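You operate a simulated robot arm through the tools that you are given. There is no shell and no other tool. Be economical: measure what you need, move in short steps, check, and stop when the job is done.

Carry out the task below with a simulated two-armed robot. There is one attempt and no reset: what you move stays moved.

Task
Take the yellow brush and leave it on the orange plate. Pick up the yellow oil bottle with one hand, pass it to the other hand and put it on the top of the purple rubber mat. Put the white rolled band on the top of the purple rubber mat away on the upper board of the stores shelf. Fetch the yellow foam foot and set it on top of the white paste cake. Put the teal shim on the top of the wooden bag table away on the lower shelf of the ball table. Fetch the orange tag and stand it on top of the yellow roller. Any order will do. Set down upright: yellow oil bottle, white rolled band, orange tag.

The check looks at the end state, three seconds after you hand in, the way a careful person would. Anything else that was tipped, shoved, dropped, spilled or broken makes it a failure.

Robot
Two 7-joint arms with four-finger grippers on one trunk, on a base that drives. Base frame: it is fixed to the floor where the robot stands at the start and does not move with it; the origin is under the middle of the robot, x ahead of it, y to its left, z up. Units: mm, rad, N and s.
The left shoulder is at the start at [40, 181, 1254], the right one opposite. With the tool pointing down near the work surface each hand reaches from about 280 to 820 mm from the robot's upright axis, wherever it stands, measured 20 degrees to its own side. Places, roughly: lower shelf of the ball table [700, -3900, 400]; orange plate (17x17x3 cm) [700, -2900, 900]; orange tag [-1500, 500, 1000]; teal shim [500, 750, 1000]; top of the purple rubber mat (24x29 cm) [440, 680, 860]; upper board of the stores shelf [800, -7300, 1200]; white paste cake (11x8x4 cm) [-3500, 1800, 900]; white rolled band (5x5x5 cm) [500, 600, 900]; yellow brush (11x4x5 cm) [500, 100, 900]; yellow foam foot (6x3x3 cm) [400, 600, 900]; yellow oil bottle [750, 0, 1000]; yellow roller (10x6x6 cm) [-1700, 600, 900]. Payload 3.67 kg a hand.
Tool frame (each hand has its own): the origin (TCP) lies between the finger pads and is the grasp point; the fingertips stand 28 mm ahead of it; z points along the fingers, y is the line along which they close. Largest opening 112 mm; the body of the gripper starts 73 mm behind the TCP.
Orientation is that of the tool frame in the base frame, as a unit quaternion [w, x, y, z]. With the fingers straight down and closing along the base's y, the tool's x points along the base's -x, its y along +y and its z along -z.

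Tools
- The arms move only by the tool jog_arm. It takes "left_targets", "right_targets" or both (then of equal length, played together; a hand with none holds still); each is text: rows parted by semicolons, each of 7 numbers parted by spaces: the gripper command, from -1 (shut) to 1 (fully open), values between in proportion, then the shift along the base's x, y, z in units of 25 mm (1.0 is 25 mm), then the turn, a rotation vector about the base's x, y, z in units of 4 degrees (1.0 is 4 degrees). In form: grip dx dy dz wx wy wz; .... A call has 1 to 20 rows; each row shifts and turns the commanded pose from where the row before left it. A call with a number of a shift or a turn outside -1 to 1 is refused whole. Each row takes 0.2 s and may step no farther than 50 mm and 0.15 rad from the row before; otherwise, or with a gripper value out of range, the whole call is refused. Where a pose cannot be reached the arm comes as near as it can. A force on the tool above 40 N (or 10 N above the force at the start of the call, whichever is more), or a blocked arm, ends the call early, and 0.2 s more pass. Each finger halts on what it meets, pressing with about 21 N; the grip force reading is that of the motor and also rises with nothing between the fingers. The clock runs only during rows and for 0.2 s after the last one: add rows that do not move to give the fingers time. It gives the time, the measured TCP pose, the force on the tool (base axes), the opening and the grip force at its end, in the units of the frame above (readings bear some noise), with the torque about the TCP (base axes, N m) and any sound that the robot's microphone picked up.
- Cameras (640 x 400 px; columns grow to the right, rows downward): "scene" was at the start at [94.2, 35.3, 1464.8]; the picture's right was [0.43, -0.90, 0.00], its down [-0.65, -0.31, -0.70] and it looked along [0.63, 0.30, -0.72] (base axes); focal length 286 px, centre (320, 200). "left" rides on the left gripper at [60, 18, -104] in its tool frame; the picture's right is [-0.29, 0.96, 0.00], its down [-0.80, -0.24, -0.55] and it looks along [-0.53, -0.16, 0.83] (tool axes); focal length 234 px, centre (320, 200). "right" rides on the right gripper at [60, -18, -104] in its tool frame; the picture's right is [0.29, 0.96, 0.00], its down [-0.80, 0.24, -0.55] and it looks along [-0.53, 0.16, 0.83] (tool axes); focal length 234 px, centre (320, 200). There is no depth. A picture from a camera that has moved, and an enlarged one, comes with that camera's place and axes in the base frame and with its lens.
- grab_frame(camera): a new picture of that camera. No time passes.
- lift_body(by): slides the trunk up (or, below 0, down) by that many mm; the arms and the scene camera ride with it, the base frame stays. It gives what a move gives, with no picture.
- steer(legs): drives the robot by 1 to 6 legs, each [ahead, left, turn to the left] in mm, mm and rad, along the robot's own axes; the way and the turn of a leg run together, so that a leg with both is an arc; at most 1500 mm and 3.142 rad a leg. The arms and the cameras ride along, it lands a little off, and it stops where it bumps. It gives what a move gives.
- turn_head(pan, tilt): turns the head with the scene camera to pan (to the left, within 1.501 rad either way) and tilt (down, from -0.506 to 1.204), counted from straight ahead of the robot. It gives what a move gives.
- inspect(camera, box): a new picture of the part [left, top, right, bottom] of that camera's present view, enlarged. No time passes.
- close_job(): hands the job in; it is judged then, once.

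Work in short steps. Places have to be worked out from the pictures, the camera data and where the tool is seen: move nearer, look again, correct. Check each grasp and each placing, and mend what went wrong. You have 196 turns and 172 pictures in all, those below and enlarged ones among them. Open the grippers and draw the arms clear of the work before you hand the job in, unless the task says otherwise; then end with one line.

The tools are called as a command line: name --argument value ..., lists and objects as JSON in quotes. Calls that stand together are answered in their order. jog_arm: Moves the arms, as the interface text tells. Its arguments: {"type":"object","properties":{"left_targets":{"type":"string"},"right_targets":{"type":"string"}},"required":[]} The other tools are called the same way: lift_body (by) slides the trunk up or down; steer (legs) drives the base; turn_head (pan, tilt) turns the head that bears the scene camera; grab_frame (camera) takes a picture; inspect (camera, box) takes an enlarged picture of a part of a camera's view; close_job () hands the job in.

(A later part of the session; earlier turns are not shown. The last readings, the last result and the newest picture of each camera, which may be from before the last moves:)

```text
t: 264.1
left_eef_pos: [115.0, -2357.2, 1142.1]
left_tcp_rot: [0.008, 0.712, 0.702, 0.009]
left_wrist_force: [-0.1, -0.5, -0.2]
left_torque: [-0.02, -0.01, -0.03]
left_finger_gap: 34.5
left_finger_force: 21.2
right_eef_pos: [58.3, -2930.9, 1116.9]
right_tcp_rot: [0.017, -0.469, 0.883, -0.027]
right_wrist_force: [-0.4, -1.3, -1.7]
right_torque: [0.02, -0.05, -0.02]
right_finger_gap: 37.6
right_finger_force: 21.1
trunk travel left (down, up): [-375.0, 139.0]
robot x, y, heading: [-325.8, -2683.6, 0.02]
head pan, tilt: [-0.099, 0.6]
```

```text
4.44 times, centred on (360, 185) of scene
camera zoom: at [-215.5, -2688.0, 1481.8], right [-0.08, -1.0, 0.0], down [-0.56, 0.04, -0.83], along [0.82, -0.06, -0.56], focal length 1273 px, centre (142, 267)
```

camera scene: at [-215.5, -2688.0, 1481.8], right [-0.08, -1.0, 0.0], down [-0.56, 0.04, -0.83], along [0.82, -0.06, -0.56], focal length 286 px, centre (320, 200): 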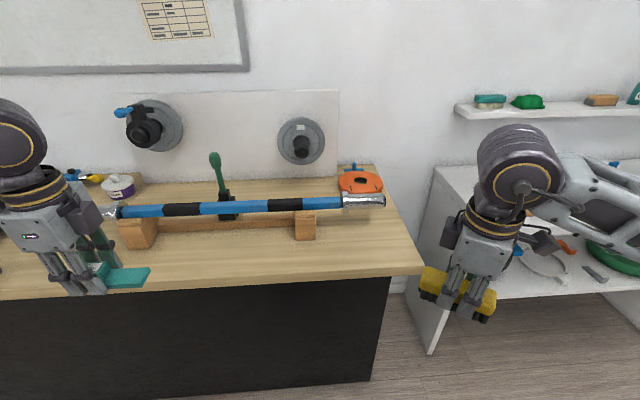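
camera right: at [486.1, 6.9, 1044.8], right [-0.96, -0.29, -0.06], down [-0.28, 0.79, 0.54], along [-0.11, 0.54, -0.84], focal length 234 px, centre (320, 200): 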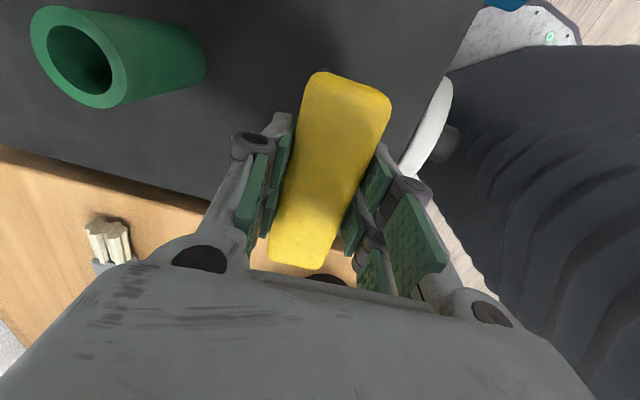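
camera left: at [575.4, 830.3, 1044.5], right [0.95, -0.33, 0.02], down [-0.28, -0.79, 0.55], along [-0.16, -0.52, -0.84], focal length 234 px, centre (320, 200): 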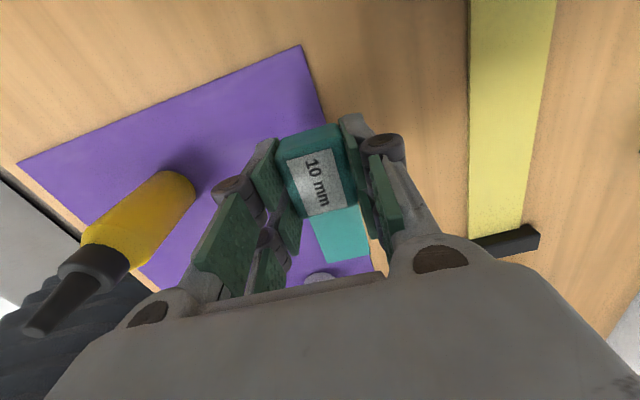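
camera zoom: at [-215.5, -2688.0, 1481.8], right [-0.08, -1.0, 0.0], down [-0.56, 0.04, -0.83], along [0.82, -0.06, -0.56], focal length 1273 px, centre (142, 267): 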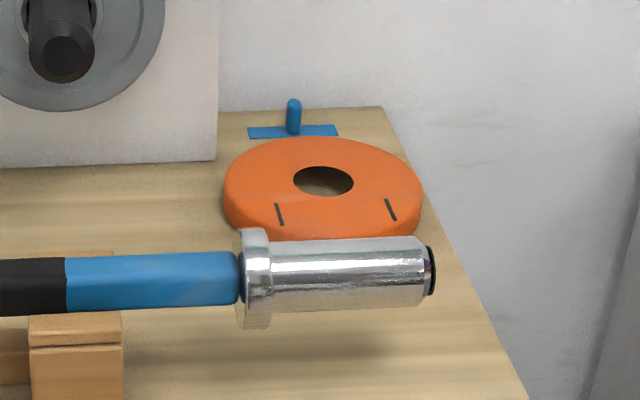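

It is a flat orange weight disc behind the bar end, around [715, −2912]. I drive 335 mm ahead (table front at x≈292) and turn the brush hand back by 26°.

steer --legs '[[335, 0, -0.02]]'

jog_arm --right_targets "-1 0.5 0.2 0.3 0 0 -1;-1 0.5 0.2 0.3 0 0 -1;-1 0.5 0.2 0.3 0 0 -1;-1 0.5 0.2 0.3 0 0 -1;-1 0.5 0 0 0 0 -1;-1 0.5 0 0 0 0 -1;-1 0 0 0 0 0 -0.5;-1 0 0 0 0 0 0"

turn_head --pan -0.3 --tilt 0.6

grab_frame --camera "scene"

grab_frame --camera "right"

```text
t: 266.4
left_eef_pos: [464.2, -2368.2, 1143.6]
left_tcp_rot: [0.009, 0.723, 0.691, 0.01]
left_wrist_force: [-0.1, -0.6, -0.7]
left_torque: [0.0, -0.01, 0.03]
left_finger_gap: 34.3
left_finger_force: 21.3
right_eef_pos: [390.0, -2941.3, 1116.6]
right_tcp_rot: [0.017, -0.456, 0.89, -0.027]
right_wrist_force: [-0.2, -0.3, -1.1]
right_torque: [0.02, 0.0, -0.01]
right_finger_gap: 37.7
right_finger_force: 20.8
trunk travel left (down, up): [-375.0, 139.0]
robot x, y, heading: [12.4, -2683.6, -0.013]
head pan, tilt: [-0.099, 0.6]
```

```text
t: 268.2
left_eef_pos: [464.7, -2368.8, 1143.2]
left_tcp_rot: [0.008, 0.724, 0.69, 0.009]
left_wrist_force: [0.2, 0.8, -0.4]
left_torque: [0.05, 0.0, -0.02]
left_finger_gap: 34.5
left_finger_force: 21.2
right_eef_pos: [464.7, -2919.8, 1144.9]
right_tcp_rot: [0.01, -0.243, 0.97, -0.031]
right_wrist_force: [-1.2, 0.2, -1.7]
right_torque: [-0.02, 0.03, 0.02]
right_finger_gap: 37.8
right_finger_force: 20.9
trunk travel left (down, up): [-375.0, 139.0]
robot x, y, heading: [13.9, -2680.2, -0.008]
head pan, tilt: [-0.099, 0.6]
```

```text
t: 268.9
left_eef_pos: [464.1, -2369.7, 1143.1]
left_tcp_rot: [0.008, 0.723, 0.691, 0.009]
left_wrist_force: [-0.2, 0.0, -0.3]
left_torque: [0.0, -0.04, -0.01]
left_finger_gap: 34.4
left_finger_force: 20.5
right_eef_pos: [465.2, -2920.4, 1145.6]
right_tcp_rot: [0.01, -0.244, 0.969, -0.031]
right_wrist_force: [0.2, -0.5, -1.9]
right_torque: [0.0, 0.0, 0.0]
right_finger_gap: 37.6
right_finger_force: 21.2
trunk travel left (down, up): [-375.0, 139.0]
robot x, y, heading: [14.0, -2678.5, -0.007]
head pan, tilt: [-0.3, 0.6]
```

```text
60 pictures are left
camera scene: at [119.0, -2706.8, 1481.8], right [-0.3, -0.95, 0.0], down [-0.54, 0.17, -0.82], along [0.79, -0.25, -0.57], focal length 286 px, centre (320, 200)
```

scene: 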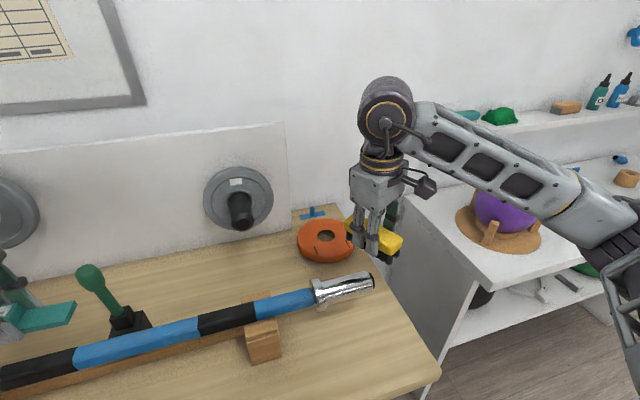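

```text
59 pictures are left
camera right: at [416.8, -2959.5, 1249.5], right [-0.7, 0.71, -0.06], down [0.57, 0.62, 0.54], along [0.42, 0.35, -0.84], focal length 234 px, centre (320, 200)
```

right: 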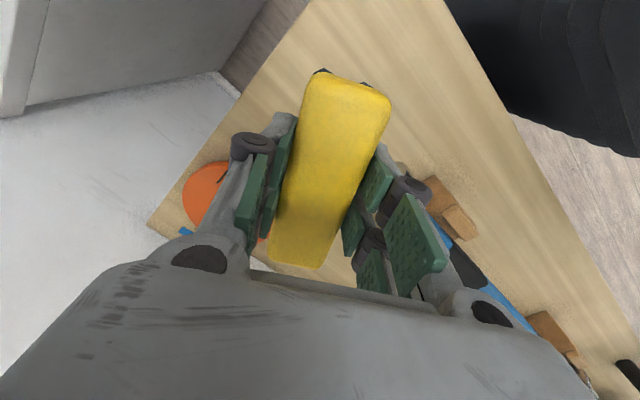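

Plate centre ≈ [733, −2918], top ≈ 888; bar end near x≈460, z≈1010. I carry the brush over the bar at z≈1140 to x≈722 and look.

jog_arm --right_targets "-1 0.93 0.02 0 0 0 0;-1 0.93 0.02 0 0 0 0;-1 0.93 0.02 0 0 0 0;-1 0.93 0.02 0 0 0 0;-1 0.93 0.02 0 0 0 0;-1 0.93 0.02 0 0 0 0;-1 0.93 0.02 0 0 0 0;-1 0.93 0.02 0 0 0 0;-1 0.93 0.02 0 0 0 0;-1 0.93 0.02 0 0 0 0;-1 0.93 0.02 0 0 0 0;-1 0 0 -1 0 0 0;-1 0 0 -1 0 0 0;-1 0 0 -1 0 0 0;-1 0 0 0 0 0 0"

inspect --camera "scene" --box '[240, 130, 440, 280]'

grab_frame --camera "right"

```text
t: 272.1
left_eef_pos: [464.1, -2371.2, 1143.8]
left_tcp_rot: [0.009, 0.723, 0.69, 0.009]
left_wrist_force: [0.5, -0.9, 0.3]
left_torque: [0.01, -0.01, 0.02]
left_finger_gap: 34.3
left_finger_force: 21.0
right_eef_pos: [696.3, -2913.4, 1070.7]
right_tcp_rot: [0.009, -0.243, 0.969, -0.031]
right_wrist_force: [-0.1, 0.2, -1.8]
right_torque: [0.0, 0.02, -0.01]
right_finger_gap: 37.5
right_finger_force: 20.5
right hand out of reach, approached as far as the arm can: row 11
trunk travel left (down, up): [-375.0, 139.0]
robot x, y, heading: [15.9, -2679.8, -0.013]
head pan, tilt: [-0.3, 0.6]
```

```text
2.67 times, centred on (340, 205) of scene
camera zoom: at [119.1, -2706.6, 1481.8], right [-0.31, -0.95, 0.0], down [-0.54, 0.17, -0.82], along [0.79, -0.25, -0.57], focal length 764 px, centre (267, 187)
```

zoom: 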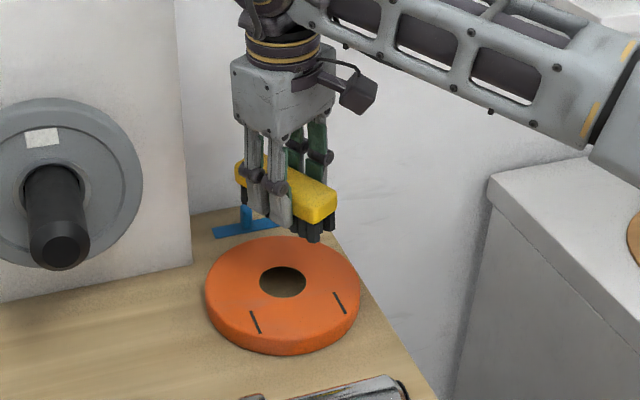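

```text
57 pictures are left
camera right: at [647.5, -2952.5, 1173.9], right [-0.71, 0.71, -0.06], down [0.57, 0.62, 0.54], along [0.42, 0.35, -0.84], focal length 234 px, centre (320, 200)
```

right: 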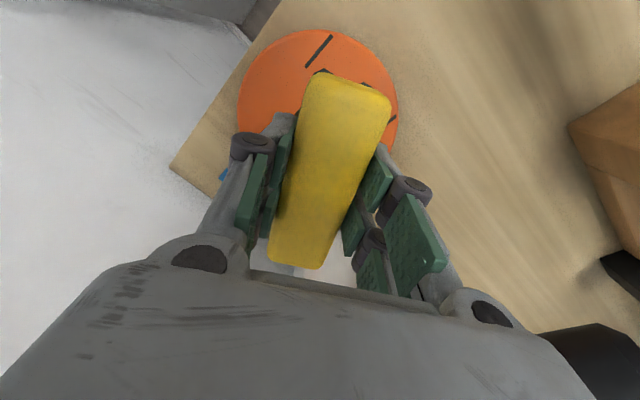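

Plate centre now ≈ [705, −2920], top ≈ 908. I shift (+7, −7), lower to z≈968, and then feel down.

jog_arm --right_targets "-1 0.28 -0.28 -0.9 0 0 0;-1 0 0 -0.9 0 0 0;-1 0 0 -0.9 0 0 0;-1 0 0 -0.9 0 0 0;-1 0 0 -0.5 0 0 0;-1 0 0 0 0 0 0"

inspect --camera "scene" --box '[240, 130, 440, 280]'

```text
t: 273.5
left_eef_pos: [464.4, -2370.5, 1142.3]
left_tcp_rot: [0.008, 0.724, 0.69, 0.01]
left_wrist_force: [0.0, -0.4, -0.9]
left_torque: [0.02, 0.03, 0.02]
left_finger_gap: 34.3
left_finger_force: 21.0
right_eef_pos: [703.0, -2920.5, 969.3]
right_tcp_rot: [0.009, -0.243, 0.969, -0.031]
right_wrist_force: [0.0, -0.4, -0.7]
right_torque: [-0.01, 0.0, -0.02]
right_finger_gap: 37.5
right_finger_force: 21.5
trunk travel left (down, up): [-375.0, 139.0]
robot x, y, heading: [14.6, -2684.0, -0.007]
head pan, tilt: [-0.3, 0.6]
```

```text
2.67 times, centred on (340, 205) of scene
camera zoom: at [119.0, -2706.9, 1481.8], right [-0.31, -0.95, 0.0], down [-0.54, 0.17, -0.82], along [0.79, -0.25, -0.57], focal length 764 px, centre (267, 187)
```

zoom: 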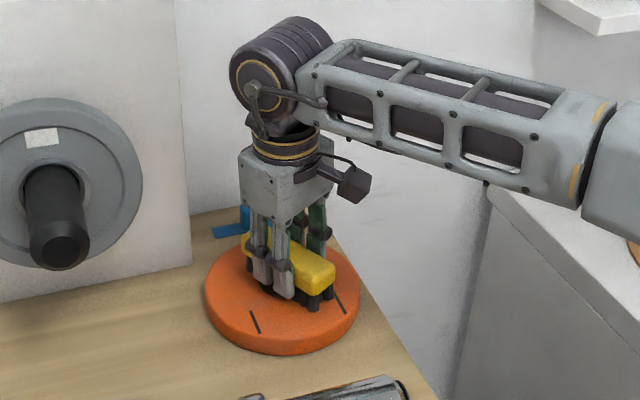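

The brush is just above the plate, centred. I feel down in small steps.

jog_arm --right_targets "-1 0 0 -0.15 0 0 0;-1 0 0 -0.15 0 0 0;-1 0 0 0 0 0 0"

jog_arm --right_targets "-1 0 0 -0.12 0 0 0;-1 0 0 -0.12 0 0 0;-1 0 0 0 0 0 0"

jog_arm --right_targets "-1 0 0 -0.1 0 0 0;-1 0 0 0 0 0 0"

```text
t: 274.3
left_eef_pos: [464.0, -2369.6, 1142.5]
left_tcp_rot: [0.008, 0.723, 0.691, 0.009]
left_wrist_force: [-0.4, 0.5, -0.2]
left_torque: [0.03, 0.01, 0.01]
left_finger_gap: 34.1
left_finger_force: 20.4
right_eef_pos: [702.9, -2920.9, 964.8]
right_tcp_rot: [0.013, -0.242, 0.97, -0.031]
right_wrist_force: [4.5, -4.0, 16.4]
right_torque: [0.09, -0.02, -0.03]
right_finger_gap: 37.8
right_finger_force: 21.0
trunk travel left (down, up): [-375.0, 139.0]
robot x, y, heading: [12.5, -2678.9, -0.012]
head pan, tilt: [-0.3, 0.6]
```

```text
t: 275.1
left_eef_pos: [463.1, -2369.8, 1143.3]
left_tcp_rot: [0.009, 0.723, 0.69, 0.009]
left_wrist_force: [0.2, 0.2, -0.9]
left_torque: [0.02, 0.01, 0.03]
left_finger_gap: 34.5
left_finger_force: 21.1
right_eef_pos: [702.1, -2922.0, 956.3]
right_tcp_rot: [0.011, -0.243, 0.969, -0.032]
right_wrist_force: [3.7, -2.0, 14.8]
right_torque: [0.12, 0.2, 0.01]
right_finger_gap: 37.8
right_finger_force: 21.1
trunk travel left (down, up): [-375.0, 139.0]
robot x, y, heading: [13.7, -2677.4, -0.012]
head pan, tilt: [-0.3, 0.6]
```

```text
t: 275.7
left_eef_pos: [462.9, -2369.5, 1144.0]
left_tcp_rot: [0.009, 0.724, 0.69, 0.011]
left_wrist_force: [0.6, -0.1, -0.4]
left_torque: [0.01, -0.01, 0.01]
left_finger_gap: 34.4
left_finger_force: 20.7
right_eef_pos: [701.7, -2920.6, 956.7]
right_tcp_rot: [0.013, -0.243, 0.97, -0.031]
right_wrist_force: [3.4, -3.2, 30.7]
right_torque: [0.15, 0.87, 0.02]
right_finger_gap: 37.6
right_finger_force: 21.5
trunk travel left (down, up): [-375.0, 139.0]
robot x, y, heading: [13.3, -2681.4, -0.011]
head pan, tilt: [-0.3, 0.6]
```

Firm contact at z≈956. I ease up 1 mm, open, and rise.

jog_arm --right_targets "-1 0 0 0.06 0 0 0;-0.2 0 0 0 0 0 0;0.2 0 0 0 0 0 0;0.5 0 0 0 0 0 0;0.5 0 0 0.8 0 0 0;0.5 0 0 1 0 0 0;0.5 0 0 1 0 0 0;0.5 0 0 1 0 0 0;0.5 0 0 1 0 0 0;0.5 0 0 1 0 0 0;0.5 0 0 1 0 0 0;0.5 0 0 1 0 0 0;0.5 0 0 0 0 0 0"

inspect --camera "scene" --box '[240, 130, 440, 280]'

```text
t: 278.5
left_eef_pos: [464.2, -2369.6, 1143.2]
left_tcp_rot: [0.009, 0.723, 0.69, 0.01]
left_wrist_force: [0.2, 0.1, -0.4]
left_torque: [-0.01, -0.01, -0.02]
left_finger_gap: 34.3
left_finger_force: 21.1
right_eef_pos: [701.8, -2920.6, 1113.4]
right_tcp_rot: [0.012, -0.242, 0.97, -0.031]
right_wrist_force: [0.5, 0.2, -0.1]
right_torque: [0.01, -0.02, 0.0]
right_finger_gap: 83.9
right_finger_force: 0.1
right hand out of reach, approached as far as the arm can: row 11, 12
trunk travel left (down, up): [-375.0, 139.0]
robot x, y, heading: [13.0, -2680.5, -0.009]
head pan, tilt: [-0.3, 0.6]
```

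```text
2.67 times, centred on (340, 205) of scene
camera zoom: at [118.6, -2706.6, 1481.8], right [-0.31, -0.95, 0.0], down [-0.54, 0.17, -0.83], along [0.79, -0.25, -0.56], focal length 764 px, centre (267, 187)
```

zoom: 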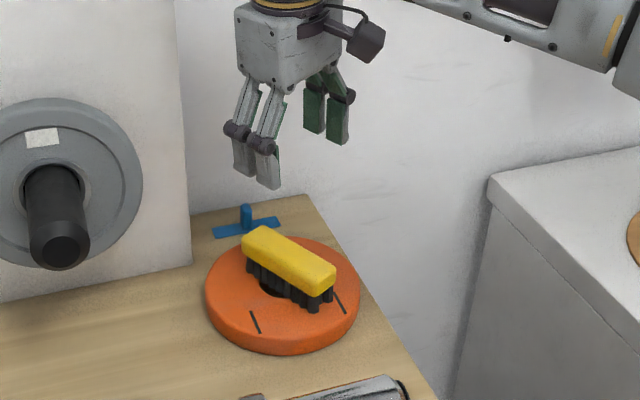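

Brush rests on the plate. I retract the right arm over the bar, back off and drive toward the ball table.

jog_arm --right_targets "0.5 -1 0 0.2 0 0 0;0.5 -1 0 0.2 0 0 0;0.5 -1 0 0.2 0 0 0;0.5 -1 0 0.2 0 0 0;0.5 -1 0 0.2 0 0 -1;0.5 -1 0 0.2 0 0 -1;0.5 -1 0 0.2 0 0 -1;0.5 -1 0 0.2 0 0 -1;0.5 -1 0 0 0 0 -1;0.5 -1 0 0 0 0 -1;0.5 -1 0 0 0 0 -1;0.5 -1 0 0 0 0 0;0.5 -1 0 0 0 0 0"

steer --legs '[[-350, 0, 0.01], [0, -1150, 0]]'

turn_head --pan 0.0 --tilt 0.6

grab_frame --camera "scene"

```text
t: 281.3
left_eef_pos: [464.0, -2369.7, 1142.9]
left_tcp_rot: [0.009, 0.724, 0.69, 0.01]
left_wrist_force: [-1.0, 0.3, -0.3]
left_torque: [0.0, -0.01, -0.01]
left_finger_gap: 34.3
left_finger_force: 20.9
right_eef_pos: [374.2, -2922.4, 1153.6]
right_tcp_rot: [0.003, -0.001, 0.999, -0.033]
right_wrist_force: [1.0, 0.7, 0.2]
right_torque: [-0.02, -0.01, 0.0]
right_finger_gap: 84.0
right_finger_force: 0.1
trunk travel left (down, up): [-375.0, 139.0]
robot x, y, heading: [11.6, -2678.2, -0.011]
head pan, tilt: [-0.3, 0.6]
```

```text
t: 289.3
left_eef_pos: [112.5, -3509.7, 1143.7]
left_tcp_rot: [0.007, 0.715, 0.699, 0.01]
left_wrist_force: [-0.2, 0.5, 0.2]
left_torque: [0.04, -0.01, 0.03]
left_finger_gap: 34.4
left_finger_force: 21.0
right_eef_pos: [37.7, -4065.7, 1153.0]
right_tcp_rot: [0.003, -0.014, 0.999, -0.032]
right_wrist_force: [-0.4, 0.0, -0.2]
right_torque: [0.01, -0.02, -0.03]
right_finger_gap: 83.8
right_finger_force: 0.1
trunk travel left (down, up): [-375.0, 139.0]
robot x, y, heading: [-329.6, -3832.0, 0.017]
head pan, tilt: [-0.3, 0.6]
```

```text
t: 290.1
left_eef_pos: [113.1, -3509.0, 1142.6]
left_tcp_rot: [0.009, 0.714, 0.7, 0.01]
left_wrist_force: [-0.2, -0.6, 0.0]
left_torque: [0.02, -0.03, 0.01]
left_finger_gap: 34.7
left_finger_force: 20.8
right_eef_pos: [36.3, -4064.2, 1154.1]
right_tcp_rot: [0.003, -0.015, 0.999, -0.033]
right_wrist_force: [-0.4, 0.0, 0.2]
right_torque: [0.02, -0.02, 0.0]
right_finger_gap: 84.1
right_finger_force: 0.1
trunk travel left (down, up): [-375.0, 139.0]
robot x, y, heading: [-330.2, -3834.7, 0.014]
head pan, tilt: [0.0, 0.6]
```

```text
54 pictures are left
camera scene: at [-220.7, -3830.5, 1481.8], right [0.02, -1.0, 0.0], down [-0.57, -0.01, -0.82], along [0.82, 0.01, -0.57], focal length 286 px, centre (320, 200)
```

scene: 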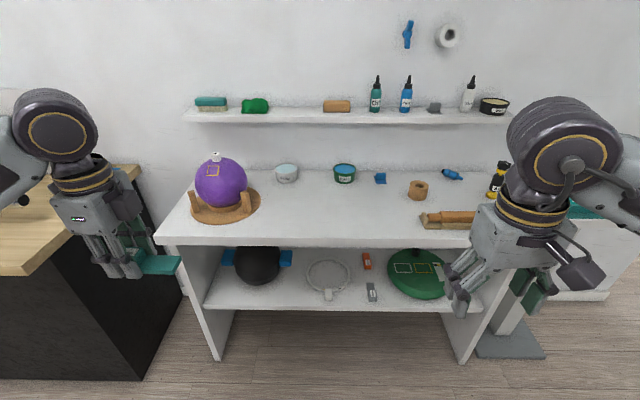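

The ball table's lower shelf (z≈430) is open at the front, with its top at ≈795. I enlarge the shelf to choose a free spot.

inspect --camera "scene" --box '[180, 220, 480, 370]'

```text
2.13 times, centred on (330, 295) of scene
camera zoom: at [-220.7, -3830.5, 1481.8], right [0.02, -1.0, 0.0], down [-0.57, -0.01, -0.82], along [0.82, 0.01, -0.57], focal length 611 px, centre (299, -3)
```

zoom: 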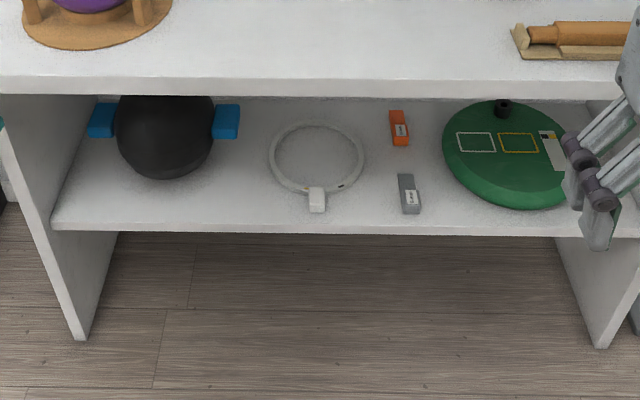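

Free spot: between the black ball and the white ring at about [555, −3713] on the shelf (z≈420). I turn the left hand back to its default orientation, then lower the trunk fully.

jog_arm --left_targets "-1 0 -0.25 0 0 0 1;-1 0 -0.25 0 0 0 1;-1 0 -0.25 0 0 0 1;-1 0 -0.25 0 0 0 1;-1 0 -0.25 0 0 0 1;-1 0 -0.25 0 0 0 1;-1 0 -0.25 0 0 0 1;-1 0 -0.25 0 0 0 1;-1 0 -0.25 0 0 0 1;-1 0 -0.25 0 0 0 1;-1 0 -0.25 0 0 0 1;-1 0 -0.25 0 0 0 1;-1 0 -0.25 0 0 0 1;-1 0 -0.25 0 0 0 1;-1 0 -0.25 0 0 0 1;-1 0 -0.25 0 0 0 1;-1 0 -0.25 0 0 0 1;-1 0 -0.25 0 0 0 1;-1 0 -0.25 0 0 0 1;-1 0 -0.25 0 0 0 1"

lift_body --by -375

jog_arm --left_targets "-1 0 0 -0.9 0 0 1;-1 0 0 -0.9 0 0 1;-1 0 0 -0.9 0 0 0.6;-1 0 0 -0.9 0 -1 0;-1 0 0 -0.9 0 -1 0;-1 0 0 -0.9 0 -1 0;-1 0 0 -0.9 0 -1 0;-1 0 0 -0.9 0 -1 0;-1 0 0 -0.9 0 -1 0;-1 0 0 -0.9 0 -1 0;-1 0 0 -0.9 0 -0.5 0;-1 0 0 0 0 0 0"

grab_frame --camera "scene"

```text
t: 294.3
left_eef_pos: [113.1, -3635.1, 1142.9]
left_tcp_rot: [0.0, 0.096, 0.995, 0.013]
left_wrist_force: [0.1, -0.8, -0.7]
left_torque: [0.06, 0.01, -0.01]
left_finger_gap: 34.0
left_finger_force: 21.1
right_eef_pos: [37.3, -4065.2, 1154.1]
right_tcp_rot: [0.004, -0.014, 0.999, -0.033]
right_wrist_force: [0.4, 0.0, -0.8]
right_torque: [0.03, 0.03, 0.0]
right_finger_gap: 84.2
right_finger_force: 0.1
trunk travel left (down, up): [-375.0, 139.0]
robot x, y, heading: [-328.0, -3829.3, 0.01]
head pan, tilt: [0.0, 0.6]
```

```text
t: 297.9
left_eef_pos: [112.8, -3634.8, 770.3]
left_tcp_rot: [0.001, 0.098, 0.995, 0.013]
left_wrist_force: [0.2, -0.2, 0.4]
left_torque: [-0.01, -0.04, 0.05]
left_finger_gap: 34.5
left_finger_force: 21.2
right_eef_pos: [37.3, -4065.4, 778.9]
right_tcp_rot: [0.003, -0.014, 0.999, -0.032]
right_wrist_force: [-0.1, -0.7, 0.1]
right_torque: [-0.04, -0.03, 0.01]
right_finger_gap: 83.8
right_finger_force: 0.0
trunk travel left (down, up): [0.0, 514.0]
robot x, y, heading: [-330.8, -3832.3, 0.018]
head pan, tilt: [0.0, 0.6]
```

```text
t: 300.5
left_eef_pos: [113.9, -3634.4, 522.3]
left_tcp_rot: [0.258, 0.003, 0.966, 0.014]
left_wrist_force: [-0.4, 0.2, -0.6]
left_torque: [-0.03, -0.02, -0.01]
left_finger_gap: 34.7
left_finger_force: 20.9
right_eef_pos: [37.7, -4065.2, 780.2]
right_tcp_rot: [0.003, -0.015, 0.999, -0.032]
right_wrist_force: [0.1, 0.1, 0.2]
right_torque: [-0.01, 0.01, -0.01]
right_finger_gap: 84.0
right_finger_force: 0.0
trunk travel left (down, up): [0.0, 514.0]
robot x, y, heading: [-327.3, -3831.9, 0.018]
head pan, tilt: [0.0, 0.6]
```

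```text
52 pictures are left
camera scene: at [-220.7, -3830.4, 1108.5], right [0.02, -1.0, 0.0], down [-0.57, -0.01, -0.82], along [0.82, 0.01, -0.57], focal length 286 px, centre (320, 200)
```

scene: 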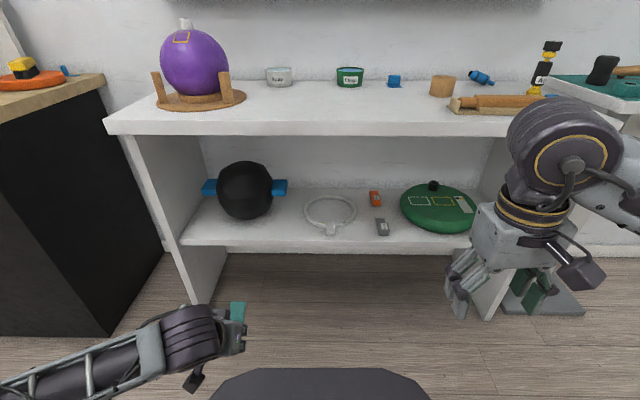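

Good view of the shelf. I shift 72 mm right and drive 380 mm forward so the tilted left hand enters below the table top, then look from the left camera.

steer --legs '[[0, -72, -0.015], [380, 0, 0]]'

grab_frame --camera "left"

turn_head --pan 0.4 --tilt 0.8

grab_frame --camera "scene"

```text
t: 303.6
left_eef_pos: [491.2, -3715.1, 522.5]
left_tcp_rot: [0.257, 0.011, 0.966, 0.012]
left_wrist_force: [-0.5, 0.3, -0.3]
left_torque: [0.02, -0.02, -0.02]
left_finger_gap: 34.4
left_finger_force: 21.2
right_eef_pos: [401.8, -4144.4, 779.2]
right_tcp_rot: [0.001, -0.008, 0.999, -0.036]
right_wrist_force: [1.0, 0.2, -0.3]
right_torque: [0.03, -0.01, 0.02]
right_finger_gap: 83.9
right_finger_force: 0.1
trunk travel left (down, up): [0.0, 514.0]
robot x, y, heading: [40.9, -3906.6, 0.0]
head pan, tilt: [0.0, 0.6]
stopped in leg 2: the force on the tool passed its limit at 78 N (the readings are from after the stop); the commanded pose is now the measured one
```

```text
51 pictures are left
camera left: at [384.9, -3697.1, 582.1], right [0.26, 0.95, 0.17], down [0.41, -0.27, 0.87], along [0.87, -0.16, -0.46], focal length 234 px, centre (320, 200)
```

left: 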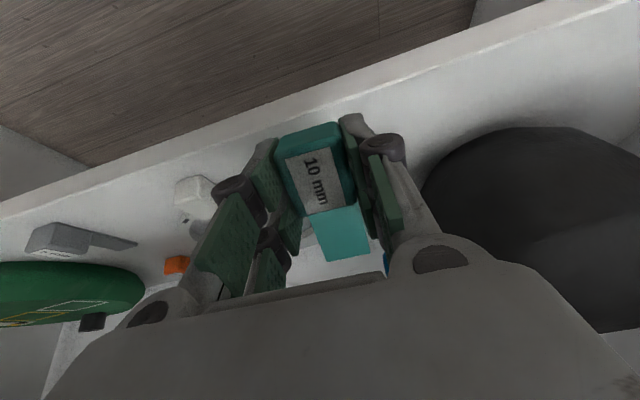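

```text
t: 304.4
left_eef_pos: [489.5, -3715.5, 521.2]
left_tcp_rot: [0.257, 0.011, 0.966, 0.011]
left_wrist_force: [0.0, -0.6, -0.1]
left_torque: [0.05, 0.0, 0.02]
left_finger_gap: 34.3
left_finger_force: 21.5
right_eef_pos: [402.0, -4145.2, 780.3]
right_tcp_rot: [0.001, -0.007, 0.999, -0.036]
right_wrist_force: [-0.2, -0.6, 1.1]
right_torque: [0.0, 0.0, -0.02]
right_finger_gap: 84.0
right_finger_force: 0.1
trunk travel left (down, up): [0.0, 514.0]
robot x, y, heading: [43.4, -3904.5, -0.005]
head pan, tilt: [0.4, 0.799]
```

```text
50 pictures are left
camera scene: at [138.1, -3874.3, 1091.6], right [0.39, -0.92, 0.0], down [-0.66, -0.28, -0.7], along [0.64, 0.27, -0.72], focal length 286 px, centre (320, 200)
```

scene: 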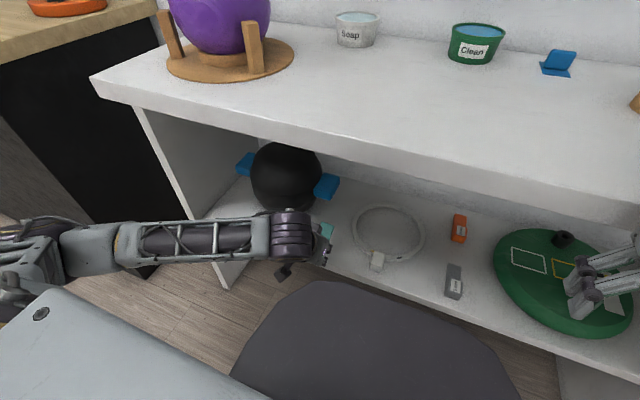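

Something exceeded the force limit near the end of the drive. I look toward the right hand and table edge to find the contact.

turn_head --pan -0.5 --tilt 0.7

grab_frame --camera "scene"

grab_frame --camera "right"

```text
t: 305.6
left_eef_pos: [489.4, -3714.7, 523.0]
left_tcp_rot: [0.257, 0.01, 0.966, 0.013]
left_wrist_force: [-0.2, -0.3, -0.5]
left_torque: [0.01, 0.0, -0.01]
left_finger_gap: 34.3
left_finger_force: 21.4
right_eef_pos: [401.9, -4145.2, 779.0]
right_tcp_rot: [0.0, -0.01, 0.999, -0.036]
right_wrist_force: [-0.6, -0.6, -0.1]
right_torque: [0.06, 0.01, 0.03]
right_finger_gap: 84.0
right_finger_force: 0.1
trunk travel left (down, up): [0.0, 514.0]
robot x, y, heading: [41.0, -3908.5, 0.001]
head pan, tilt: [-0.499, 0.7]
```

```text
49 pictures are left
camera scene: at [138.3, -3946.2, 1099.8], right [-0.48, -0.88, 0.0], down [-0.57, 0.31, -0.76], along [0.67, -0.37, -0.64], focal length 286 px, centre (320, 200)
```

scene: 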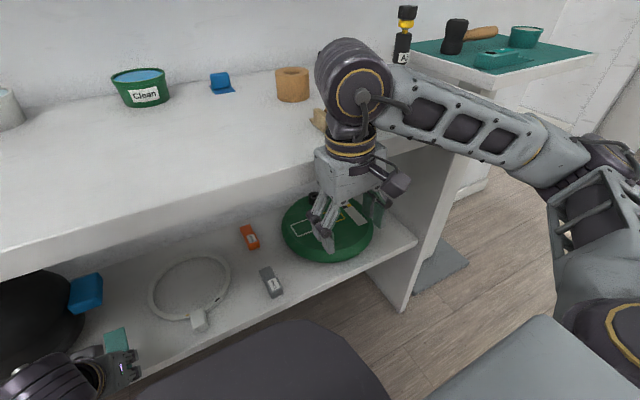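

```text
48 pictures are left
camera right: at [342.7, -4157.3, 884.3], right [-0.3, 0.95, -0.07], down [0.79, 0.29, 0.54], along [0.53, 0.11, -0.84], focal length 234 px, centre (320, 200)
```

right: 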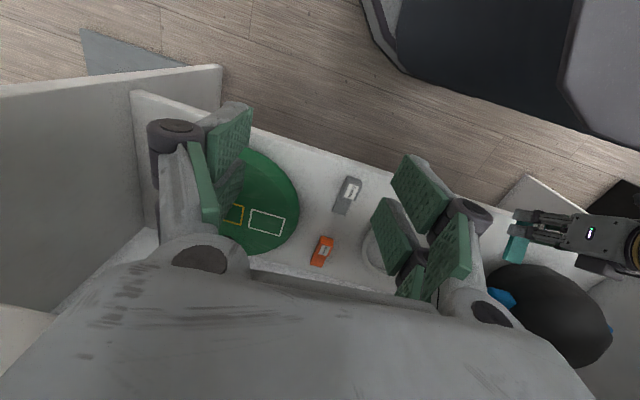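

The right gripper's body met the overhanging table-top edge (x≈418, z≈862–885). I pull the right hand back 90 mm, and look whether anything on the top moved later. Then I advance the left hand by arm.

jog_arm --right_targets "0.5 -0.9 0 0 0 0 0;0.5 -0.9 0 0 0 0 0;0.5 -0.9 0 0 0 0 0;0.5 -0.9 0 0 0 0 0;0.5 0 0 0 0 0 0"

jog_arm --left_targets "-1 0.8 0 -0.3 0 0 0;-1 0.8 0 -0.3 0 0 0;-1 0.8 0 -0.3 0 0 0;-1 0.4 0 -0.3 0 0 0;-1 0 0 0 0 0 0"

grab_frame --camera "left"

turn_head --pan 0.4 --tilt 0.8

inspect --camera "scene" --box '[180, 100, 480, 320]'

```text
t: 306.9
left_eef_pos: [490.7, -3715.5, 521.3]
left_tcp_rot: [0.257, 0.011, 0.966, 0.012]
left_wrist_force: [-0.4, 1.2, 0.7]
left_torque: [0.02, 0.03, -0.01]
left_finger_gap: 34.3
left_finger_force: 21.0
right_eef_pos: [344.4, -4138.2, 794.6]
right_tcp_rot: [-0.001, -0.008, 0.999, -0.036]
right_wrist_force: [-0.5, -0.1, -0.1]
right_torque: [-0.01, -0.02, -0.01]
right_finger_gap: 83.6
right_finger_force: 0.1
right hand out of reach, approached as far as the arm can: row 3, 4
trunk travel left (down, up): [0.0, 514.0]
robot x, y, heading: [43.5, -3907.0, -0.003]
head pan, tilt: [-0.499, 0.7]
```

```text
t: 308.1
left_eef_pos: [559.9, -3716.2, 492.7]
left_tcp_rot: [0.258, 0.012, 0.966, 0.012]
left_wrist_force: [0.2, -0.5, -0.9]
left_torque: [0.01, -0.02, 0.01]
left_finger_gap: 34.6
left_finger_force: 21.3
right_eef_pos: [345.6, -4137.9, 794.2]
right_tcp_rot: [-0.002, -0.008, 0.999, -0.035]
right_wrist_force: [0.0, 0.1, -0.2]
right_torque: [0.02, -0.02, 0.0]
right_finger_gap: 84.0
right_finger_force: 0.1
trunk travel left (down, up): [0.0, 514.0]
robot x, y, heading: [40.6, -3905.4, -0.004]
head pan, tilt: [-0.499, 0.7]
```

```text
47 pictures are left
camera left: at [455.5, -3697.7, 552.6], right [0.27, 0.95, 0.17], down [0.41, -0.27, 0.87], along [0.87, -0.16, -0.46], focal length 234 px, centre (320, 200)
```

left: 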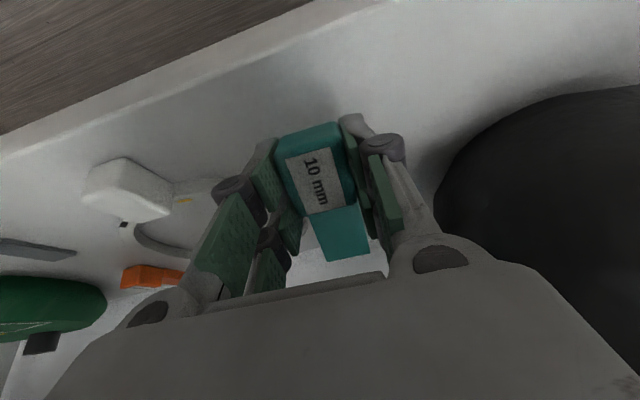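

```text
t: 309.2
left_eef_pos: [560.8, -3715.5, 491.8]
left_tcp_rot: [0.257, 0.011, 0.966, 0.012]
left_wrist_force: [-0.1, 0.0, -0.7]
left_torque: [-0.03, 0.04, -0.01]
left_finger_gap: 34.3
left_finger_force: 21.3
right_eef_pos: [345.5, -4138.8, 794.3]
right_tcp_rot: [-0.001, -0.008, 0.999, -0.035]
right_wrist_force: [-0.7, 0.0, -0.4]
right_torque: [0.05, -0.01, -0.01]
right_finger_gap: 83.9
right_finger_force: 0.0
trunk travel left (down, up): [0.0, 514.0]
robot x, y, heading: [43.1, -3905.9, -0.001]
head pan, tilt: [0.4, 0.799]
```

```text
1.82 times, centred on (330, 210) of scene
camera zoom: at [138.1, -3874.3, 1091.6], right [0.39, -0.92, 0.0], down [-0.66, -0.28, -0.7], along [0.64, 0.27, -0.72], focal length 521 px, centre (302, 182)
```

zoom: 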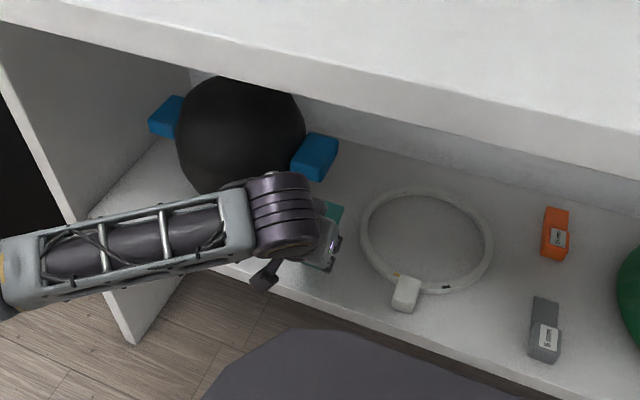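

Shim is over the shelf with room under the table top, so I straighten the hand to vertical in place (30° back) to set it flat, and check.

jog_arm --left_targets "-1 0 0 -0.1 0 1 0;-1 0 0 -0.1 0 1 0;-1 0 0 -0.1 0 1 0;-1 0 0 -0.1 0 1 0;-1 0 0 -0.1 0 1 0;-1 0 0 0 0 1 0;-1 0 0 0 0 1 0;-1 0 0 0 0 0.5 0;-1 0 0 0 0 0 0"

inspect --camera "scene" --box '[180, 100, 480, 320]'

grab_frame --camera "left"

```text
t: 311.2
left_eef_pos: [559.6, -3715.5, 479.9]
left_tcp_rot: [-0.001, 0.013, 1.0, 0.009]
left_wrist_force: [0.4, -0.2, -0.6]
left_torque: [0.03, 0.01, -0.02]
left_finger_gap: 34.3
left_finger_force: 20.7
right_eef_pos: [345.6, -4138.1, 794.7]
right_tcp_rot: [-0.002, -0.008, 0.999, -0.036]
right_wrist_force: [0.0, -1.0, -1.0]
right_torque: [-0.02, -0.02, 0.03]
right_finger_gap: 84.0
right_finger_force: 0.1
trunk travel left (down, up): [0.0, 514.0]
robot x, y, heading: [39.3, -3907.3, -0.005]
head pan, tilt: [0.4, 0.799]
```

```text
1.82 times, centred on (330, 210) of scene
camera zoom: at [138.1, -3874.2, 1091.6], right [0.39, -0.92, 0.0], down [-0.66, -0.28, -0.7], along [0.64, 0.27, -0.72], focal length 521 px, centre (302, 182)
```

zoom: 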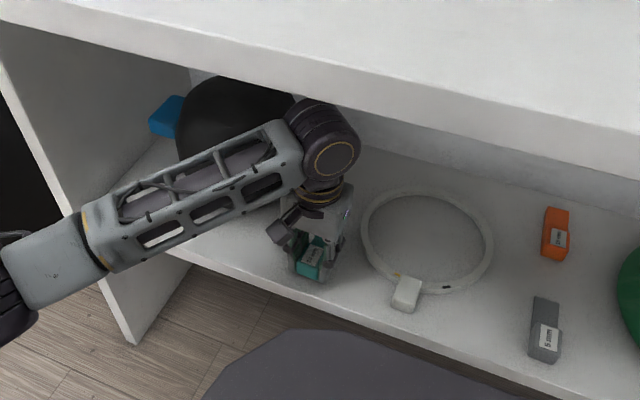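

```text
44 pictures are left
camera left: at [499.5, -3697.4, 583.4], right [0.31, 0.95, 0.02], down [0.79, -0.27, 0.55], along [0.52, -0.16, -0.84], focal length 234 px, centre (320, 200)
```

left: 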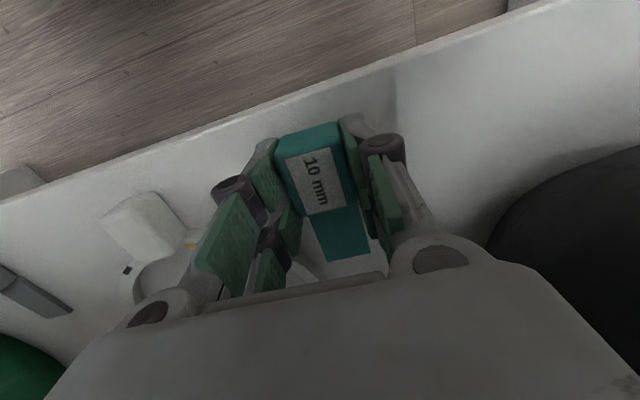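

Fits well, vertical, with the shelf edge behind it. I lower and feel for the shelf.

jog_arm --left_targets "-1 0 0 -0.5 0 0 0;-1 0 0 -0.12 0 0 0;-1 0 0 0 0 0 0"

jog_arm --left_targets "-1 0 0 -0.12 0 0 0;-1 0 0 -0.12 0 0 0;-1 0 0 0 0 0 0"

jog_arm --left_targets "-1 0 0 -0.12 0 0 0;-1 0 0 -0.12 0 0 0;-1 0 0 0 0 0 0"

```text
t: 312.1
left_eef_pos: [559.9, -3714.1, 464.8]
left_tcp_rot: [-0.002, 0.014, 1.0, 0.009]
left_wrist_force: [-0.8, 0.5, -1.6]
left_torque: [0.01, 0.04, 0.02]
left_finger_gap: 34.4
left_finger_force: 20.6
right_eef_pos: [345.2, -4139.1, 794.8]
right_tcp_rot: [-0.001, -0.008, 0.999, -0.036]
right_wrist_force: [0.8, -0.2, -0.3]
right_torque: [0.03, -0.02, -0.01]
right_finger_gap: 83.9
right_finger_force: 0.1
trunk travel left (down, up): [0.0, 514.0]
robot x, y, heading: [43.6, -3906.8, -0.001]
head pan, tilt: [0.4, 0.799]
```

```text
t: 312.9
left_eef_pos: [559.9, -3715.7, 460.3]
left_tcp_rot: [0.0, 0.014, 1.0, 0.008]
left_wrist_force: [-1.2, 0.8, 3.9]
left_torque: [-0.07, -0.2, -0.01]
left_finger_gap: 34.4
left_finger_force: 21.0
right_eef_pos: [343.6, -4139.7, 795.2]
right_tcp_rot: [-0.001, -0.009, 0.999, -0.036]
right_wrist_force: [-0.5, 0.3, 0.2]
right_torque: [0.0, -0.02, 0.03]
right_finger_gap: 84.1
right_finger_force: 0.0
trunk travel left (down, up): [0.0, 514.0]
robot x, y, heading: [43.1, -3906.3, 0.002]
head pan, tilt: [0.4, 0.799]
```

```text
t: 313.5
left_eef_pos: [561.6, -3715.5, 457.8]
left_tcp_rot: [0.003, 0.015, 1.0, 0.007]
left_wrist_force: [-7.9, 0.2, 17.0]
left_torque: [-0.22, 0.56, -0.1]
left_finger_gap: 34.6
left_finger_force: 21.5
right_eef_pos: [344.2, -4138.9, 794.4]
right_tcp_rot: [-0.001, -0.008, 0.999, -0.035]
right_wrist_force: [0.1, -0.1, 0.1]
right_torque: [-0.01, 0.02, -0.02]
right_finger_gap: 83.9
right_finger_force: 0.1
trunk travel left (down, up): [0.0, 514.0]
robot x, y, heading: [41.3, -3904.4, 0.002]
head pan, tilt: [0.4, 0.799]
stopped in row 3 (left hand): the force on the tool passed its limit at 43 N (the readings are from after the stop); the commanded pose is now the measured one
```

Shelf contact confirmed. I ease up 1 mm, open to ≈56 mm and rise slightly, then look.

jog_arm --left_targets "-1 0 0 0.04 0 0 0;-0.2 0 0 0 0 0 0;0.05 0 0 0 0 0 0;0.05 0 0 0.3 0 0 0;0.05 0 0 0.7 0 0 0;0.05 0 0 0.7 0 0 0;0.05 0 0 0 0 0 0"

grab_frame --camera "left"

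```text
t: 315.1
left_eef_pos: [560.6, -3715.6, 499.6]
left_tcp_rot: [0.0, 0.014, 1.0, 0.008]
left_wrist_force: [1.2, 0.4, 0.4]
left_torque: [-0.03, -0.01, -0.03]
left_finger_gap: 58.8
left_finger_force: 0.0
right_eef_pos: [344.6, -4139.0, 795.1]
right_tcp_rot: [-0.002, -0.009, 0.999, -0.036]
right_wrist_force: [0.2, 0.2, 0.2]
right_torque: [0.0, 0.0, -0.01]
right_finger_gap: 84.2
right_finger_force: 0.1
trunk travel left (down, up): [0.0, 514.0]
robot x, y, heading: [41.9, -3903.9, 0.002]
head pan, tilt: [0.4, 0.799]
```

```text
43 pictures are left
camera left: at [500.5, -3696.6, 602.5], right [0.31, 0.95, 0.01], down [0.79, -0.27, 0.55], along [0.53, -0.16, -0.83], focal length 234 px, centre (320, 200)
```

left: 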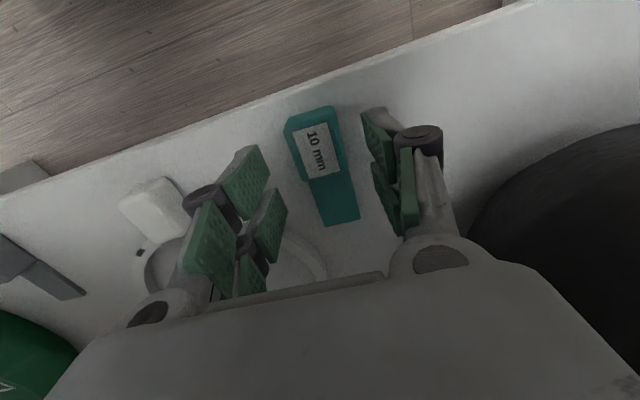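

The shim lies flat on the shelf. I back the base straight out, then raise the trunk.

steer --legs '[[-420, 0, 0]]'

turn_head --pan 0.0 --tilt 0.6

grab_frame --camera "scene"

lift_body --by 375

```text
t: 317.7
left_eef_pos: [139.4, -3715.1, 499.3]
left_tcp_rot: [0.001, 0.015, 1.0, 0.008]
left_wrist_force: [1.0, -0.8, -0.7]
left_torque: [0.02, -0.01, -0.01]
left_finger_gap: 58.7
left_finger_force: 0.0
right_eef_pos: [-77.9, -4138.5, 795.1]
right_tcp_rot: [-0.001, -0.007, 0.999, -0.037]
right_wrist_force: [0.4, -0.9, 0.1]
right_torque: [0.02, 0.01, -0.03]
right_finger_gap: 84.0
right_finger_force: 0.0
trunk travel left (down, up): [0.0, 514.0]
robot x, y, heading: [-376.0, -3898.7, -0.002]
head pan, tilt: [0.4, 0.799]
```

```text
t: 318.6
left_eef_pos: [138.9, -3715.8, 499.1]
left_tcp_rot: [0.001, 0.016, 1.0, 0.009]
left_wrist_force: [-0.3, 0.1, -0.6]
left_torque: [-0.01, -0.01, -0.01]
left_finger_gap: 58.8
left_finger_force: 0.1
right_eef_pos: [-77.5, -4138.2, 795.2]
right_tcp_rot: [-0.001, -0.007, 0.999, -0.036]
right_wrist_force: [0.2, -0.3, -0.3]
right_torque: [-0.02, 0.02, -0.06]
right_finger_gap: 84.0
right_finger_force: 0.0
trunk travel left (down, up): [0.0, 514.0]
robot x, y, heading: [-376.9, -3907.9, -0.002]
head pan, tilt: [0.0, 0.6]
```

```text
42 pictures are left
camera scene: at [-270.3, -3905.0, 1108.4], right [0.0, -1.0, 0.0], down [-0.57, 0.0, -0.82], along [0.82, 0.0, -0.57], focal length 286 px, centre (320, 200)
```

scene: 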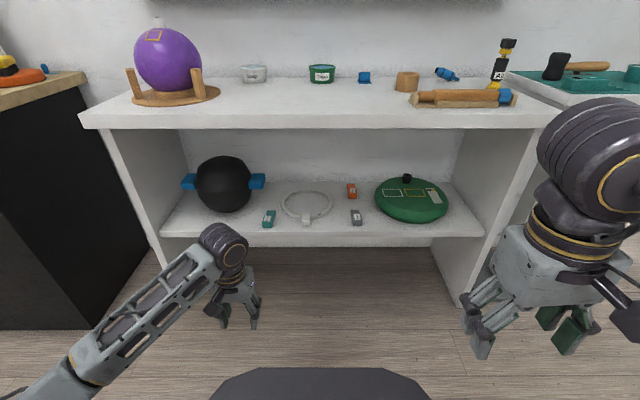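

```text
t: 322.2
left_eef_pos: [140.1, -3715.9, 871.7]
left_tcp_rot: [0.0, 0.015, 1.0, 0.007]
left_wrist_force: [-0.1, 0.5, 0.1]
left_torque: [0.02, 0.0, 0.0]
left_finger_gap: 58.6
left_finger_force: 0.0
right_eef_pos: [-78.5, -4139.1, 1168.4]
right_tcp_rot: [-0.002, -0.007, 0.999, -0.036]
right_wrist_force: [-0.6, -0.1, 0.6]
right_torque: [-0.03, 0.02, 0.01]
right_finger_gap: 84.1
right_finger_force: 0.0
trunk travel left (down, up): [-375.0, 139.0]
robot x, y, heading: [-382.4, -3904.8, -0.004]
head pan, tilt: [0.0, 0.6]
```

Shim is placed and the shelf is undisturbed. I raise the left hand and drive back to the start table for the band.

jog_arm --left_targets "0.5 0 0 1 0 0 0;0.5 0 0 1 0 0 0;0.5 0 0 1 0 0 0;0.5 0 0 1 0 0 0;0.5 0 0 1 0 0 0;0.5 0 0 1 0 0 0;0.5 0 0 1 0 0 0;0.5 0 0 1 0 0 0;0.5 0 0 1 0 0 0;0.5 0 0 1 0 0 0;0.5 -0.6 0 0 0 0 0;0.5 -0.6 0 0 0 0 0;0.5 -0.6 0 0 0 0 0"

steer --legs '[[0, 1480, 0], [0, 1480, 0], [0, 1380, 0]]'

```text
t: 325.0
left_eef_pos: [94.7, -3715.4, 1122.7]
left_tcp_rot: [0.001, 0.016, 1.0, 0.008]
left_wrist_force: [-0.4, -0.6, 0.6]
left_torque: [0.01, -0.02, 0.01]
left_finger_gap: 84.1
left_finger_force: 0.1
right_eef_pos: [-77.3, -4137.9, 1167.8]
right_tcp_rot: [-0.002, -0.007, 0.999, -0.036]
right_wrist_force: [-0.7, 0.5, -1.3]
right_torque: [-0.01, 0.01, -0.01]
right_finger_gap: 83.9
right_finger_force: 0.1
trunk travel left (down, up): [-375.0, 139.0]
robot x, y, heading: [-382.4, -3906.8, -0.005]
head pan, tilt: [0.0, 0.6]
```

```text
t: 346.0
left_eef_pos: [113.8, 528.1, 1122.8]
left_tcp_rot: [0.001, 0.018, 1.0, 0.008]
left_wrist_force: [1.1, 0.0, 0.0]
left_torque: [0.0, 0.0, 0.01]
left_finger_gap: 84.4
left_finger_force: 0.2
right_eef_pos: [-60.4, 106.0, 1168.2]
right_tcp_rot: [-0.002, -0.005, 0.999, -0.037]
right_wrist_force: [-0.2, -0.2, 0.7]
right_torque: [-0.03, 0.02, 0.03]
right_finger_gap: 83.9
right_finger_force: 0.1
trunk travel left (down, up): [-375.0, 139.0]
robot x, y, heading: [-361.5, 344.7, -0.009]
head pan, tilt: [0.0, 0.6]
```

Now forward 365 mm and 75 mm left, then look at the band.

steer --legs '[[0, 75, 0.009], [365, 0, 0]]'

turn_head --pan 0.2 --tilt 0.8

grab_frame --camera "scene"

grab_frame --camera "left"

```text
t: 349.1
left_eef_pos: [477.4, 604.7, 1122.6]
left_tcp_rot: [0.001, 0.017, 1.0, 0.008]
left_wrist_force: [0.5, -0.1, 0.3]
left_torque: [0.02, -0.02, 0.01]
left_finger_gap: 83.9
left_finger_force: 0.0
right_eef_pos: [303.3, 182.1, 1168.0]
right_tcp_rot: [-0.001, -0.006, 0.999, -0.036]
right_wrist_force: [-0.5, -0.8, -0.2]
right_torque: [-0.01, -0.02, 0.01]
right_finger_gap: 84.1
right_finger_force: 0.1
trunk travel left (down, up): [-375.0, 139.0]
robot x, y, heading: [3.1, 415.1, -0.008]
head pan, tilt: [0.0, 0.6]
```

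```text
t: 349.8
left_eef_pos: [478.6, 604.5, 1123.0]
left_tcp_rot: [0.001, 0.017, 1.0, 0.007]
left_wrist_force: [-0.5, -0.3, -0.4]
left_torque: [-0.01, 0.04, 0.0]
left_finger_gap: 83.8
left_finger_force: 0.0
right_eef_pos: [304.3, 182.7, 1168.3]
right_tcp_rot: [-0.002, -0.006, 0.999, -0.036]
right_wrist_force: [-0.3, -0.8, 0.1]
right_torque: [-0.01, 0.04, -0.02]
right_finger_gap: 84.0
right_finger_force: 0.1
trunk travel left (down, up): [-375.0, 139.0]
robot x, y, heading: [5.2, 415.7, -0.004]
head pan, tilt: [0.201, 0.799]
```

```text
41 pictures are left
camera scene: at [104.1, 432.2, 1464.9], right [0.19, -0.98, 0.0], down [-0.7, -0.14, -0.7], along [0.68, 0.13, -0.72], focal length 286 px, centre (320, 200)
```

scene: 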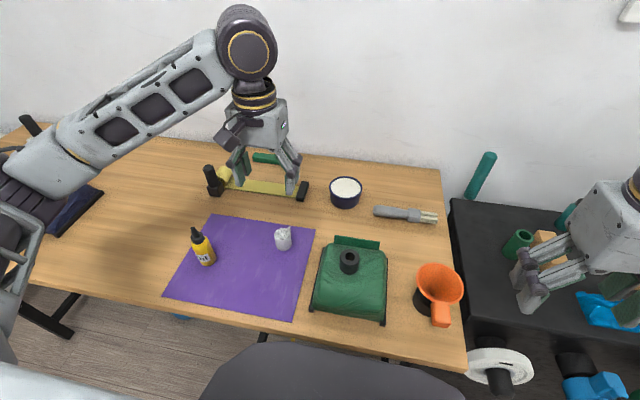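

```text
40 pictures are left
camera left: at [418.0, 623.7, 1225.7], right [0.32, 0.95, 0.02], down [0.79, -0.28, 0.55], along [0.53, -0.16, -0.83], focal length 234 px, centre (320, 200)
```

left: 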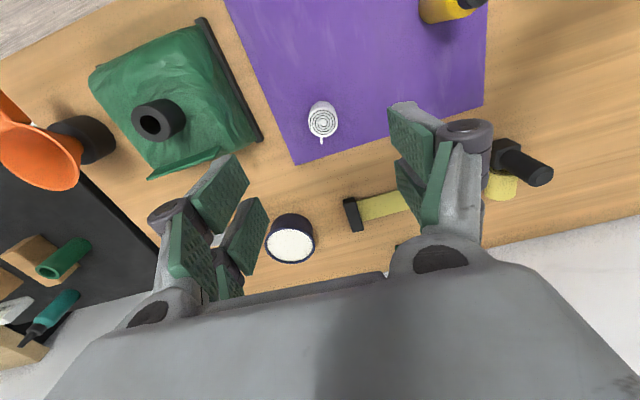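

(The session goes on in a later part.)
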